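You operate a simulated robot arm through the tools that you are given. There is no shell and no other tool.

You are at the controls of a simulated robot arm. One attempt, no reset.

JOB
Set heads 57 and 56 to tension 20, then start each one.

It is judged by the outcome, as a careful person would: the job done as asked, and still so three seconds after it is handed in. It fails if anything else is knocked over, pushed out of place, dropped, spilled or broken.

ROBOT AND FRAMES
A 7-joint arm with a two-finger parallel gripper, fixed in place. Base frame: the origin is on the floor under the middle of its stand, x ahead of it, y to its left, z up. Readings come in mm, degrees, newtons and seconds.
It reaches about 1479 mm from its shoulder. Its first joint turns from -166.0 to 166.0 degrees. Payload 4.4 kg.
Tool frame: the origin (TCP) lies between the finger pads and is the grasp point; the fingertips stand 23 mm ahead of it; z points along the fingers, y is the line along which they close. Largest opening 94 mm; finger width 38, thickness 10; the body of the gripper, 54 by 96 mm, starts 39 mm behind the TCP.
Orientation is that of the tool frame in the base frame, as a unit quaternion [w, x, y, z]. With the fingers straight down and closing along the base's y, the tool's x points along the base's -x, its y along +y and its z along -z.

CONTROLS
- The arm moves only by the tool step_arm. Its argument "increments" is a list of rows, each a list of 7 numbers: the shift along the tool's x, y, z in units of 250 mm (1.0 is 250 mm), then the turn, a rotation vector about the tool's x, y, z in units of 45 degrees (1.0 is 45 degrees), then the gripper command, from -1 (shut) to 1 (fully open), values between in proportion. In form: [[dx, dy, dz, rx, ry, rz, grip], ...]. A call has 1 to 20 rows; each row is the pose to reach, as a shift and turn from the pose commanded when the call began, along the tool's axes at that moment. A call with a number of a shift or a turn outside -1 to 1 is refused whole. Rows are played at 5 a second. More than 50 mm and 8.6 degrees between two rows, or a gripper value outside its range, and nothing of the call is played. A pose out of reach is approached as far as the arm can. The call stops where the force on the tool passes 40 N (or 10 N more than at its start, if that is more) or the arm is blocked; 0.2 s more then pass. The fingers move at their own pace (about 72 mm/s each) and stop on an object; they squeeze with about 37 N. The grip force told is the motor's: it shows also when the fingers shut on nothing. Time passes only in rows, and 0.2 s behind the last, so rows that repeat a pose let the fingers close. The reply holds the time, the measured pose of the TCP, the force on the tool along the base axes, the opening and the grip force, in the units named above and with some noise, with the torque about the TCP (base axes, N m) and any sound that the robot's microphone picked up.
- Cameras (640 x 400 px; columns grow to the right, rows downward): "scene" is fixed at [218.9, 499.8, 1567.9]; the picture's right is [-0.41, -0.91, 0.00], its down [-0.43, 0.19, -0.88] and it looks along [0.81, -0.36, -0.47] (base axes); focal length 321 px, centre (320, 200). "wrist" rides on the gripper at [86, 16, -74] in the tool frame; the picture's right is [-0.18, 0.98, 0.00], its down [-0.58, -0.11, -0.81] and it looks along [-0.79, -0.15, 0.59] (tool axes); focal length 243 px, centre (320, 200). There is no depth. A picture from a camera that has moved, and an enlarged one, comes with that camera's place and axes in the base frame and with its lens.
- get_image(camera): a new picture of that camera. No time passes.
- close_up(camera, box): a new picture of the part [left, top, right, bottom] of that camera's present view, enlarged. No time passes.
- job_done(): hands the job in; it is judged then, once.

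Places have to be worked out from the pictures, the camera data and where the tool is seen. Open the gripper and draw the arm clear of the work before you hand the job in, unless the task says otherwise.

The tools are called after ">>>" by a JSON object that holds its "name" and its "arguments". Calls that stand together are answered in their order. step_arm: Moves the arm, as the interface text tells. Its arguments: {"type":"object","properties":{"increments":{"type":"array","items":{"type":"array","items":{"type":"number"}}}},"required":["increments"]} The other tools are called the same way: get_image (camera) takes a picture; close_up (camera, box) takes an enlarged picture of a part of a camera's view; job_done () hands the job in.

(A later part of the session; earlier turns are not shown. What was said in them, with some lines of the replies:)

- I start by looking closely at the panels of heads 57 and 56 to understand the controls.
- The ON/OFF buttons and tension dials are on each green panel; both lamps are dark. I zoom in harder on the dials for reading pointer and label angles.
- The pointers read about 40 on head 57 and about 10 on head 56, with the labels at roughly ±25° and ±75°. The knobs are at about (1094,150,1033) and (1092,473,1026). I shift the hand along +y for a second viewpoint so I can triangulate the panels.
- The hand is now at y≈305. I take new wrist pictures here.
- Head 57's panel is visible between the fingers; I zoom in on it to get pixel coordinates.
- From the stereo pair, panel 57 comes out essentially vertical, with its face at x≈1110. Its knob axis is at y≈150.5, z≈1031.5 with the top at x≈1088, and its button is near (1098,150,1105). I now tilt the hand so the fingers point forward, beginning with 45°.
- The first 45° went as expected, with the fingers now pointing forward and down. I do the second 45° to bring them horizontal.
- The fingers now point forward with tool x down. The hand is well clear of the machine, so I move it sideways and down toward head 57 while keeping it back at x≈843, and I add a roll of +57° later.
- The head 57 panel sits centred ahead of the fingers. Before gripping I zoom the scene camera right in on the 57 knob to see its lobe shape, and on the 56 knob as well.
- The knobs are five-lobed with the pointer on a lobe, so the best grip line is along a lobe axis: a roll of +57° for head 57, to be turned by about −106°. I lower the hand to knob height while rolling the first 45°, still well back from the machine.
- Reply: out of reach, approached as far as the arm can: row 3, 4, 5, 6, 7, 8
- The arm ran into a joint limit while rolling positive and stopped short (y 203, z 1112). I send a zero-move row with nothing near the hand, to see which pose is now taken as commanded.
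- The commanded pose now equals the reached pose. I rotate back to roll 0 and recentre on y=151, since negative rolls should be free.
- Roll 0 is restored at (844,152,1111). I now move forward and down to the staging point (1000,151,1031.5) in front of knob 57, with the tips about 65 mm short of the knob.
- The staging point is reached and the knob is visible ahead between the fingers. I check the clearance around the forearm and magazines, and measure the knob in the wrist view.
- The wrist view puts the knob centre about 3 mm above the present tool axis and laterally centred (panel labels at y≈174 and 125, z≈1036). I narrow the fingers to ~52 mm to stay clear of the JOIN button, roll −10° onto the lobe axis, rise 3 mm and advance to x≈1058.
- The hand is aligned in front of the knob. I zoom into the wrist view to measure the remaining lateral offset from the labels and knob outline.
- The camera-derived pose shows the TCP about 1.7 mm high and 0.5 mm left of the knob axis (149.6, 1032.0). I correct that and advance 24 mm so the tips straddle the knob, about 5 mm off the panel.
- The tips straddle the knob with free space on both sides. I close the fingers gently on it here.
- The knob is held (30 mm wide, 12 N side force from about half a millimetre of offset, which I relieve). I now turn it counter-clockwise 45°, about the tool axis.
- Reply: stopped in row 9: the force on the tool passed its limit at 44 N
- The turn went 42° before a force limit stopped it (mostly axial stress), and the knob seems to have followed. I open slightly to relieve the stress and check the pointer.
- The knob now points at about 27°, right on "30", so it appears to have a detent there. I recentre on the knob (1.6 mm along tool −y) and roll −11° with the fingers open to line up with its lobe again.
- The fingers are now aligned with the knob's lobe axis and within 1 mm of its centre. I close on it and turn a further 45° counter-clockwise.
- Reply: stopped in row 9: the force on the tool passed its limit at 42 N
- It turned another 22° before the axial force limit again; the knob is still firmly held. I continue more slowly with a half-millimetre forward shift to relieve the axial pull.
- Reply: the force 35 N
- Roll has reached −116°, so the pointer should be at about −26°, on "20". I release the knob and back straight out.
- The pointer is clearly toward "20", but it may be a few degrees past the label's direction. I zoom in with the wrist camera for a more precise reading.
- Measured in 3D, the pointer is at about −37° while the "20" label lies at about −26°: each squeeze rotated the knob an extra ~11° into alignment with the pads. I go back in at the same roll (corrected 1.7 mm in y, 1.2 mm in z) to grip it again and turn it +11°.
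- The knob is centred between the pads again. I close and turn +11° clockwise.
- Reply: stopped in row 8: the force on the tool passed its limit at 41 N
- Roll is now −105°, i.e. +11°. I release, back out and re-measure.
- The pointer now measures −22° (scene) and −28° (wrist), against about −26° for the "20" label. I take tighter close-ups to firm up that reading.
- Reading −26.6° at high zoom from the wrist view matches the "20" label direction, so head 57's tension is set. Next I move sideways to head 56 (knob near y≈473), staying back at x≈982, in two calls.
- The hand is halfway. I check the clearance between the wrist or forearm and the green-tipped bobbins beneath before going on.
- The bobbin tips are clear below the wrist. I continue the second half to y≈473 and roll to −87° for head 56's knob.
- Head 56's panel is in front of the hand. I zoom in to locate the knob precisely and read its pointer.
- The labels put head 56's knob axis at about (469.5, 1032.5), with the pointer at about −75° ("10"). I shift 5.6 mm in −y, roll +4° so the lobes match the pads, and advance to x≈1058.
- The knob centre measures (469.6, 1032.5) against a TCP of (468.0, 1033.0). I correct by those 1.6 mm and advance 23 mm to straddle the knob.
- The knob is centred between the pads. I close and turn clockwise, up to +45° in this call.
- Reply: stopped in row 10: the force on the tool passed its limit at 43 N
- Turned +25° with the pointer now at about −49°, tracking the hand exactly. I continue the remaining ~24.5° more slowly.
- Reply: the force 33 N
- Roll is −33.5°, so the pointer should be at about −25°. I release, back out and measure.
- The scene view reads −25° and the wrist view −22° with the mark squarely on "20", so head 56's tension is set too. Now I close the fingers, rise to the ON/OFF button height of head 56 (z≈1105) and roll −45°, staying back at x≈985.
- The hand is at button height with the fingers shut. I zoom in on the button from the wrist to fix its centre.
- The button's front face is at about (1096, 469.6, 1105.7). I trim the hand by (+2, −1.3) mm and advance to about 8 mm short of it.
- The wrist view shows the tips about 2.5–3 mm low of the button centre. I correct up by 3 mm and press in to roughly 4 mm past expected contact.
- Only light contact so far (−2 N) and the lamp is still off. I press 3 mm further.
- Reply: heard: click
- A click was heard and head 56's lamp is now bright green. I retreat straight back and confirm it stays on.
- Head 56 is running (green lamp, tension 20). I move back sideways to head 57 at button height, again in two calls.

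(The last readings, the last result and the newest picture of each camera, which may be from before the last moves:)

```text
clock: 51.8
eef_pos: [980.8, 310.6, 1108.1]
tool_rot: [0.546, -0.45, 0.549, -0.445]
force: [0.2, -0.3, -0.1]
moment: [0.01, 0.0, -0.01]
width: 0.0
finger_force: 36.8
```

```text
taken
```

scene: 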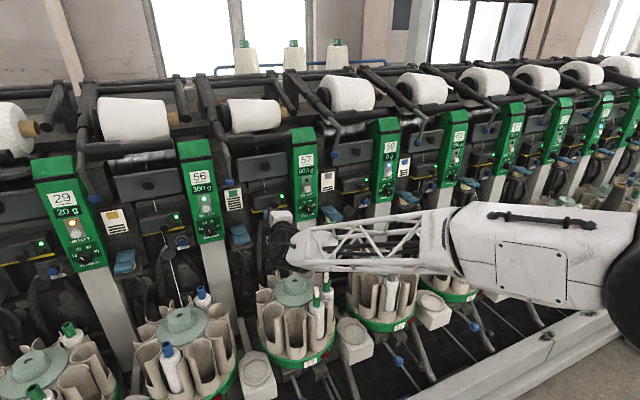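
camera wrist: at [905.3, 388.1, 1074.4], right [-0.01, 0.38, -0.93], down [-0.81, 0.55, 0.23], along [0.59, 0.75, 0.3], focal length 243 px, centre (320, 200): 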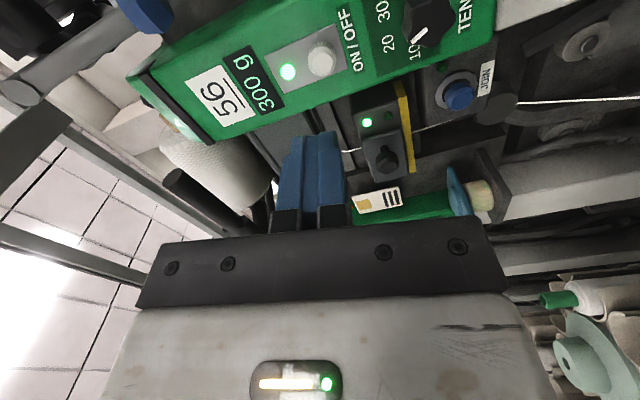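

Halfway across with everything clear. I complete the move to head 57.

>>> {"name": "step_arm", "arguments": {"increments": [[0.125, -0.0246, 0, 0, 0, 0, -1], [0.25, -0.0492, 0, 0, 0, 0, -1], [0.376, -0.0738, 0, 0, 0, 0, -1], [0.501, -0.0984, 0, 0, 0, 0, -1], [0.627, -0.123, 0, 0, 0, 0, -1], [0.627, -0.123, 0, 0, 0, 0, -1]]}}

>>> {"name": "get_image", "arguments": {"camera": "wrist"}}

>>> {"name": "close_up", "arguments": {"camera": "wrist", "box": [265, 25, 375, 105]}}

>>> {"name": "close_up", "arguments": {"camera": "scene", "box": [160, 150, 340, 260]}}

```text
clock: 53.2
eef_pos: [981.6, 153.1, 1106.8]
tool_rot: [0.547, -0.449, 0.549, -0.445]
force: [0.0, -1.0, -0.4]
moment: [-0.01, -0.04, -0.01]
width: 0.0
finger_force: 37.2
```

```text
taken
camera wrist: at [907.1, 70.9, 1073.5], right [-0.01, 0.38, -0.93], down [-0.81, 0.55, 0.23], along [0.59, 0.75, 0.3], focal length 243 px, centre (320, 200)
```

wrist: 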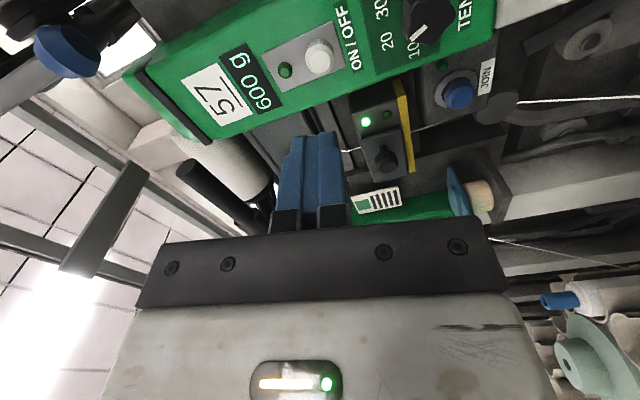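

```text
5.00 times, centred on (320, 65) of wrist
camera zoom: at [907.1, 70.9, 1073.5], right [-0.01, 0.38, -0.93], down [-0.81, 0.55, 0.23], along [0.59, 0.75, 0.3], focal length 1213 px, centre (320, 875)
```

zoom: 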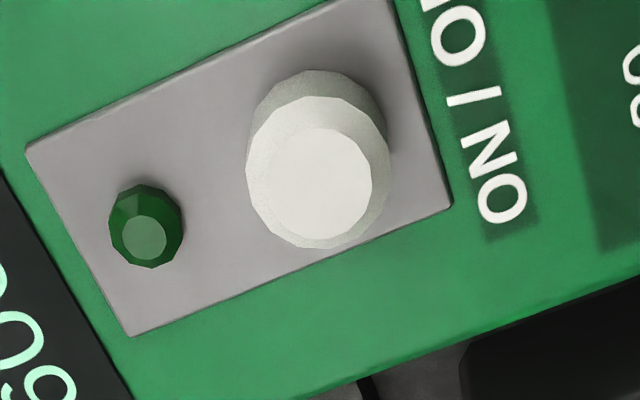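

```text
3.56 times, centred on (250, 205) of scene
camera zoom: at [218.9, 499.8, 1567.9], right [-0.41, -0.91, 0.0], down [-0.43, 0.19, -0.88], along [0.81, -0.36, -0.47], focal length 1143 px, centre (569, 182)
```

zoom: 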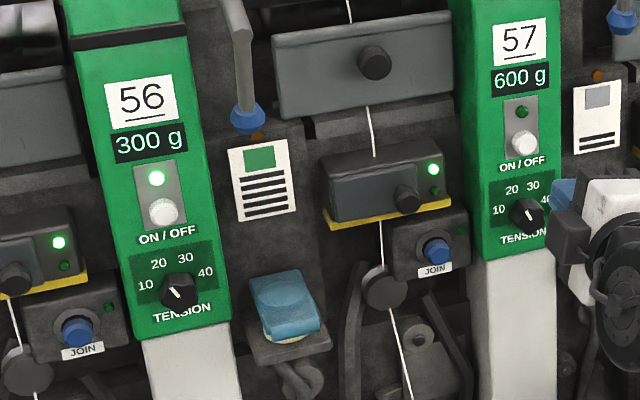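

Head 57's button is at about (149.3, 1105.2) with its front at x≈1096, and the lamp is off. I advance to 7 mm short of it with a −2.8 mm correction in y.

>>> {"name": "step_arm", "arguments": {"increments": [[0.0107, -0.0034, 0.06, 0, 0, 0, -1], [0.0107, -0.0034, 0.14, 0, 0, 0, -1], [0.0107, -0.0034, 0.22, 0, 0, 0, -1], [0.0107, -0.0034, 0.3, 0, 0, 0, -1], [0.0107, -0.0034, 0.34, 0, 0, 0, -1], [0.0107, -0.0034, 0.34, 0, 0, 0, -1]]}}

>>> {"name": "close_up", "arguments": {"camera": "wrist", "box": [220, 60, 420, 200]}}

```text
clock: 54.6
eef_pos: [1066.0, 147.0, 1105.4]
tool_rot: [0.546, -0.449, 0.548, -0.446]
force: [0.4, -0.3, -0.4]
moment: [0.0, 0.0, 0.02]
width: 0.0
finger_force: 37.6
```

```text
2.86 times, centred on (320, 130) of wrist
camera zoom: at [991.6, 64.4, 1072.8], right [-0.01, 0.38, -0.93], down [-0.81, 0.55, 0.23], along [0.59, 0.75, 0.3], focal length 693 px, centre (320, 400)
```

zoom: 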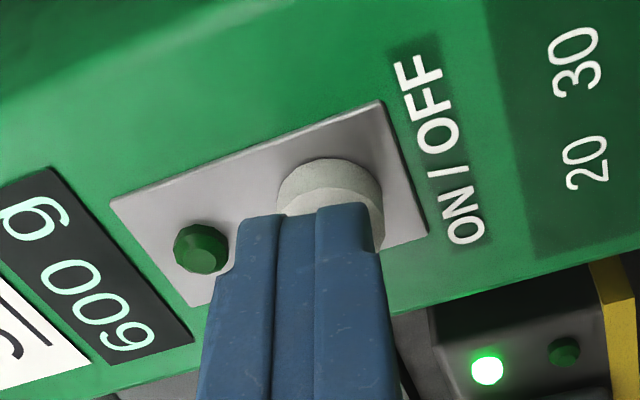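

The tips are 3.9 mm too far in −y. I correct that and press in to the same depth that clicked on head 56 (TCP x≈1078.7).

>>> {"name": "step_arm", "arguments": {"increments": [[-0.015, 0.005, 0.0, 0, 0, 0, -1], [-0.015, 0.005, 0.012, 0, 0, 0, -1], [-0.015, 0.005, 0.024, 0, 0, 0, -1], [-0.015, 0.005, 0.036, 0, 0, 0, -1], [-0.015, 0.005, 0.044, 0, 0, 0, -1], [-0.015, 0.005, 0.048, 0, 0, 0, -1], [-0.015, 0.005, 0.052, 0, 0, 0, -1]]}}

>>> {"name": "close_up", "arguments": {"camera": "wrist", "box": [220, 60, 420, 200]}}

>>> {"name": "close_up", "arguments": {"camera": "scene", "box": [160, 150, 340, 260]}}

```text
clock: 56.2
eef_pos: [1079.1, 151.7, 1104.7]
tool_rot: [0.546, -0.449, 0.548, -0.447]
force: [-6.0, 0.3, 2.1]
moment: [0.0, -0.06, -0.02]
width: 0.0
finger_force: 37.3
heard: click
```

```text
2.86 times, centred on (320, 130) of wrist
camera zoom: at [1004.1, 68.9, 1071.8], right [-0.01, 0.38, -0.93], down [-0.81, 0.55, 0.23], along [0.59, 0.75, 0.3], focal length 693 px, centre (320, 400)
```

zoom: 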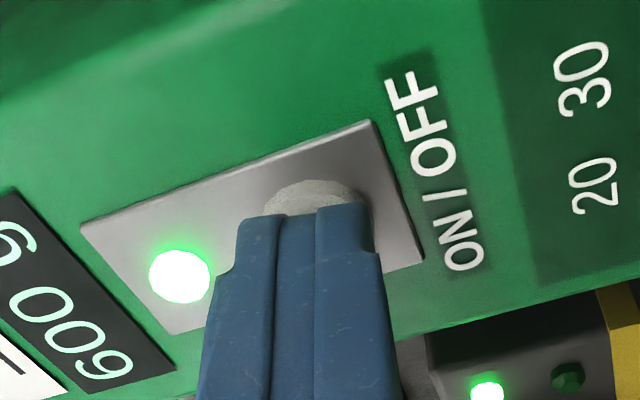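

```text
3.56 times, centred on (250, 205) of scene
camera zoom: at [218.9, 499.8, 1567.9], right [-0.41, -0.91, 0.0], down [-0.43, 0.19, -0.88], along [0.81, -0.36, -0.47], focal length 1143 px, centre (569, 182)
```

zoom: 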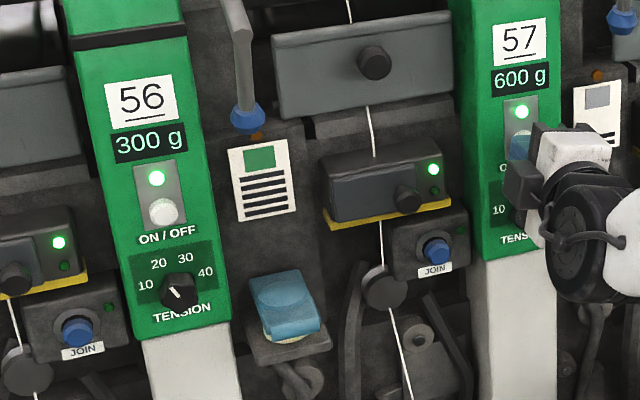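

Click heard and head 57's lamp is bright green. I retreat straight back, then open the gripper once clear.

>>> {"name": "step_arm", "arguments": {"increments": [[0, 0, -0.05, 0, 0, 0, -1], [0, 0, -0.14, 0, 0, 0, -1], [0, 0, -0.24, 0, 0, 0, -1], [0, 0, -0.34, 0, 0, 0, -1], [0, 0, -0.44, 0, 0, 0, 0], [0, 0, -0.54, 0, 0, 0, 0.5], [0, 0, -0.6, 0, 0, 0, 0.5], [0, 0, -0.6, 0, 0, 0, 0.5]]}}

>>> {"name": "get_image", "arguments": {"camera": "scene"}}

>>> {"name": "close_up", "arguments": {"camera": "scene", "box": [160, 130, 340, 250]}}

>>> {"name": "close_up", "arguments": {"camera": "scene", "box": [298, 199, 318, 213]}}

>>> {"name": "close_up", "arguments": {"camera": "scene", "box": [200, 218, 224, 235]}}

```text
clock: 58.0
eef_pos: [927.6, 150.6, 1105.2]
tool_rot: [0.546, -0.449, 0.548, -0.446]
force: [-0.5, 0.7, -0.6]
moment: [0.01, -0.01, -0.02]
width: 70.4
finger_force: 0.1
```

```text
taken
```

scene: 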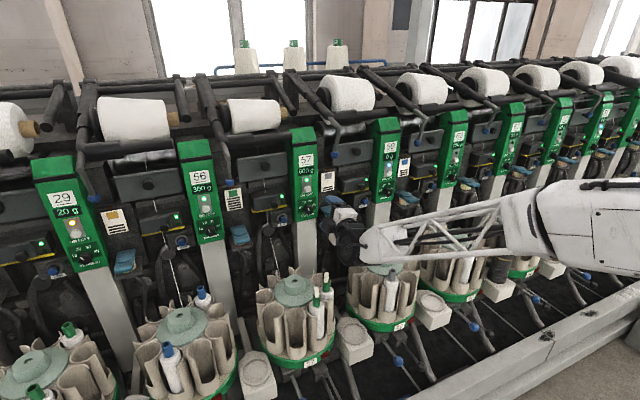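

```text
3.33 times, centred on (250, 190) of scene
camera zoom: at [218.9, 499.8, 1567.9], right [-0.41, -0.91, 0.0], down [-0.43, 0.19, -0.88], along [0.81, -0.36, -0.47], focal length 1071 px, centre (553, 233)
```

zoom: 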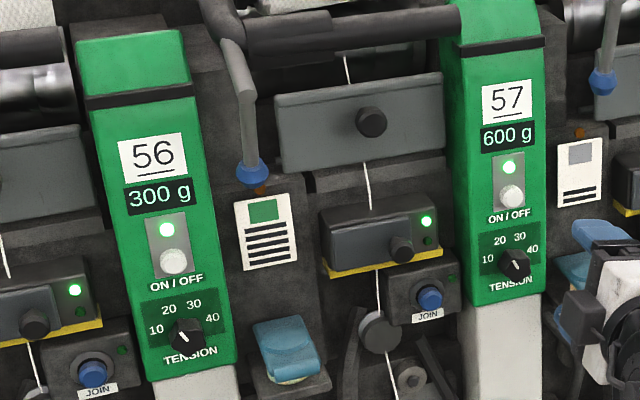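

```text
16.00 times, centred on (308, 206) of scene
camera zoom: at [218.9, 499.8, 1567.9], right [-0.41, -0.91, 0.0], down [-0.43, 0.19, -0.88], along [0.81, -0.36, -0.47], focal length 5143 px, centre (512, 104)
```

zoom: 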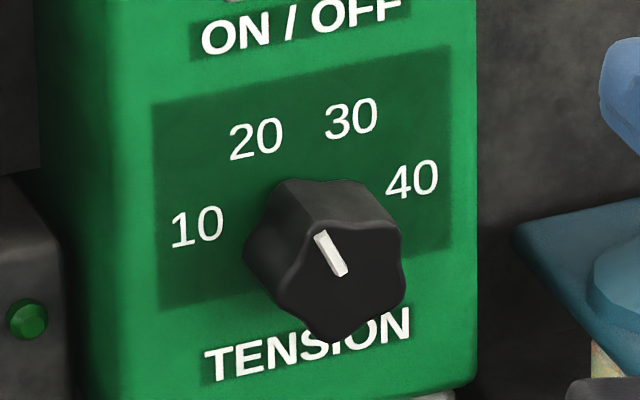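

```text
16.00 times, centred on (212, 226) of scene
camera zoom: at [218.9, 499.8, 1567.9], right [-0.41, -0.91, 0.0], down [-0.43, 0.19, -0.88], along [0.81, -0.36, -0.47], focal length 5143 px, centre (2048, -224)
```

zoom: 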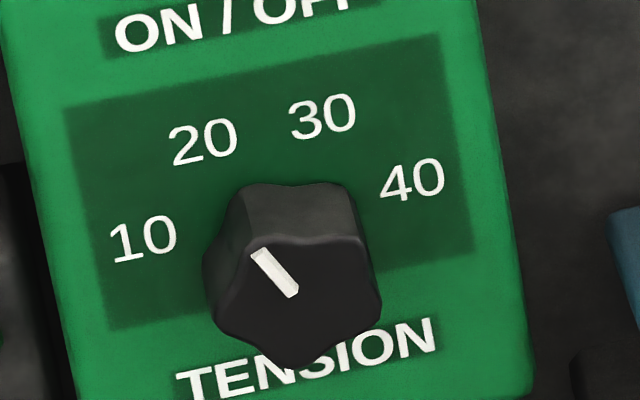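

Both lamps are green and both pointers sit on "20". I take one more measurement of head 57's pointer from the wrist camera and check that nothing was disturbed.

>>> {"name": "get_image", "arguments": {"camera": "wrist"}}

>>> {"name": "close_up", "arguments": {"camera": "wrist", "box": [350, 10, 430, 70]}}

```text
taken
camera wrist: at [853.5, 68.6, 1072.0], right [-0.01, 0.38, -0.93], down [-0.81, 0.55, 0.23], along [0.59, 0.75, 0.3], focal length 243 px, centre (320, 200)
```

wrist: 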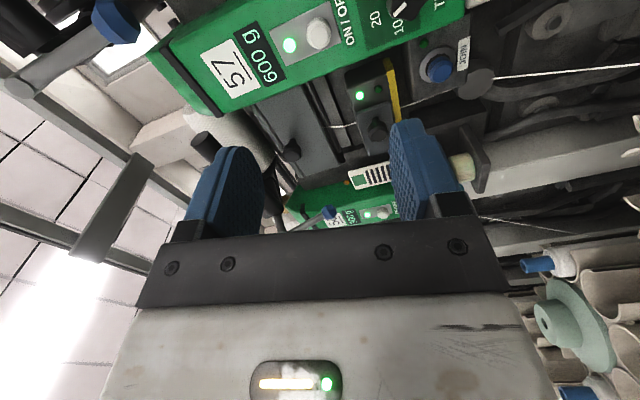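

```text
6.67 times, centred on (390, 40) of wrist
camera zoom: at [853.5, 68.6, 1072.0], right [-0.01, 0.38, -0.93], down [-0.81, 0.55, 0.23], along [0.59, 0.75, 0.3], focal length 1618 px, centre (-147, 1267)
```

zoom: 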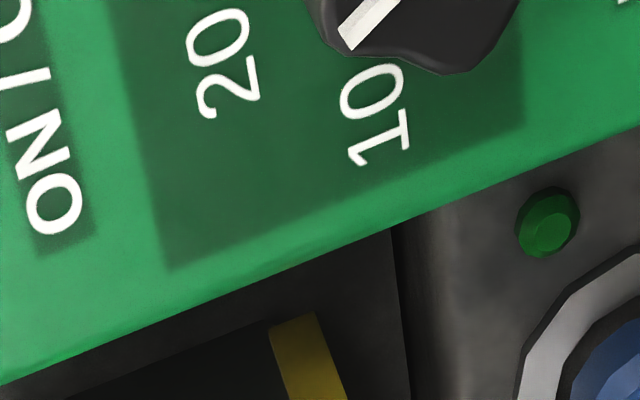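

Nothing looks disturbed and both heads are running at 20. I draw the arm further back and up, clear of the work, with the gripper open.

>>> {"name": "step_arm", "arguments": {"increments": [[-0.016, -0.078, -0.064, 0, 0, 0, 0.6], [-0.032, -0.157, -0.128, 0, 0, 0, 0.8], [-0.048, -0.235, -0.192, 0, 0, 0, 1], [-0.064, -0.314, -0.256, 0, 0, 0, 1], [-0.08, -0.392, -0.32, 0, 0, 0, 1], [-0.08, -0.392, -0.32, 0, 0, 0, 1]]}}

>>> {"name": "get_image", "arguments": {"camera": "scene"}}

>>> {"name": "close_up", "arguments": {"camera": "scene", "box": [160, 130, 340, 250]}}

>>> {"name": "close_up", "arguments": {"camera": "wrist", "box": [360, 0, 480, 80]}}

```text
clock: 59.4
eef_pos: [850.1, 152.8, 1205.6]
tool_rot: [0.546, -0.449, 0.549, -0.446]
force: [0.0, 0.0, -0.2]
moment: [0.0, 0.01, -0.01]
width: 93.8
finger_force: 0.1
```

```text
taken
```

scene: 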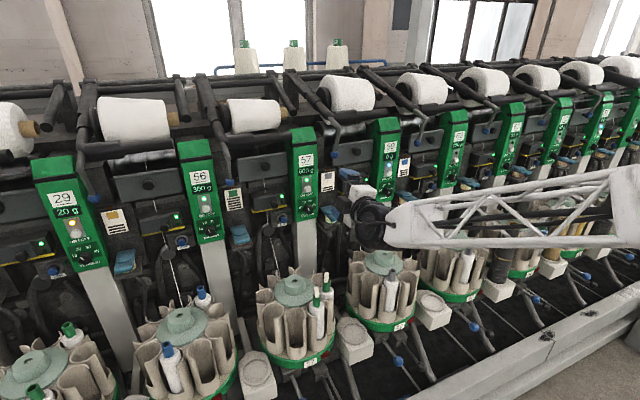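

```text
3.33 times, centred on (250, 190) of scene
camera zoom: at [218.9, 499.8, 1567.9], right [-0.41, -0.91, 0.0], down [-0.43, 0.19, -0.88], along [0.81, -0.36, -0.47], focal length 1071 px, centre (553, 233)
```

zoom: 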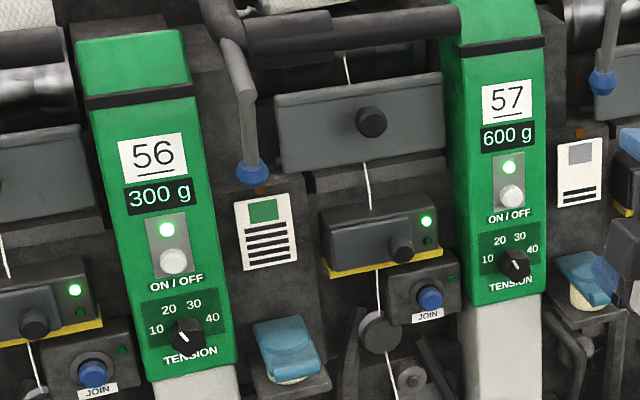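

```text
5.00 times, centred on (420, 40) of wrist
camera zoom: at [775.9, 69.8, 1172.6], right [-0.01, 0.38, -0.93], down [-0.81, 0.55, 0.23], along [0.59, 0.75, 0.3], focal length 1213 px, centre (-180, 1000)
```

zoom: 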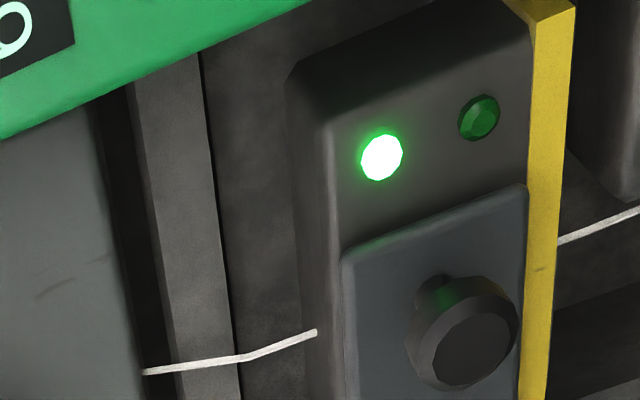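

Both heads show green lamps with the tension pointers at 20. The surroundings look unchanged, the gripper is open and the arm is clear, so I hand the job in.

>>> {"name": "job_done", "arguments": {}}

```text
The job is handed in.
```

Heads 57 and 56 are both set to tension 20 and running. I set both dials before starting either head. Each ON/OFF press gave one click, and both lamps are still bright green.

| Head | Dial before | Pointer now | "20" label | Lamp |
|---|---|---|---|---|
| 57 | about 40 | −22° to −27° | about −26° | green |
| 56 | about 10 | −22° to −25° | about −26° | green |

The pointer ranges come from two camera views that differ by up to about 5°, so each dial is on 20 to within a few degrees. Head 57's dial first went about 11° past 20, because the fingers twisted the knob as they closed, so I turned it back.

In the last pictures nothing else appears moved or knocked. The gripper is open and the arm is drawn back clear of the machine.
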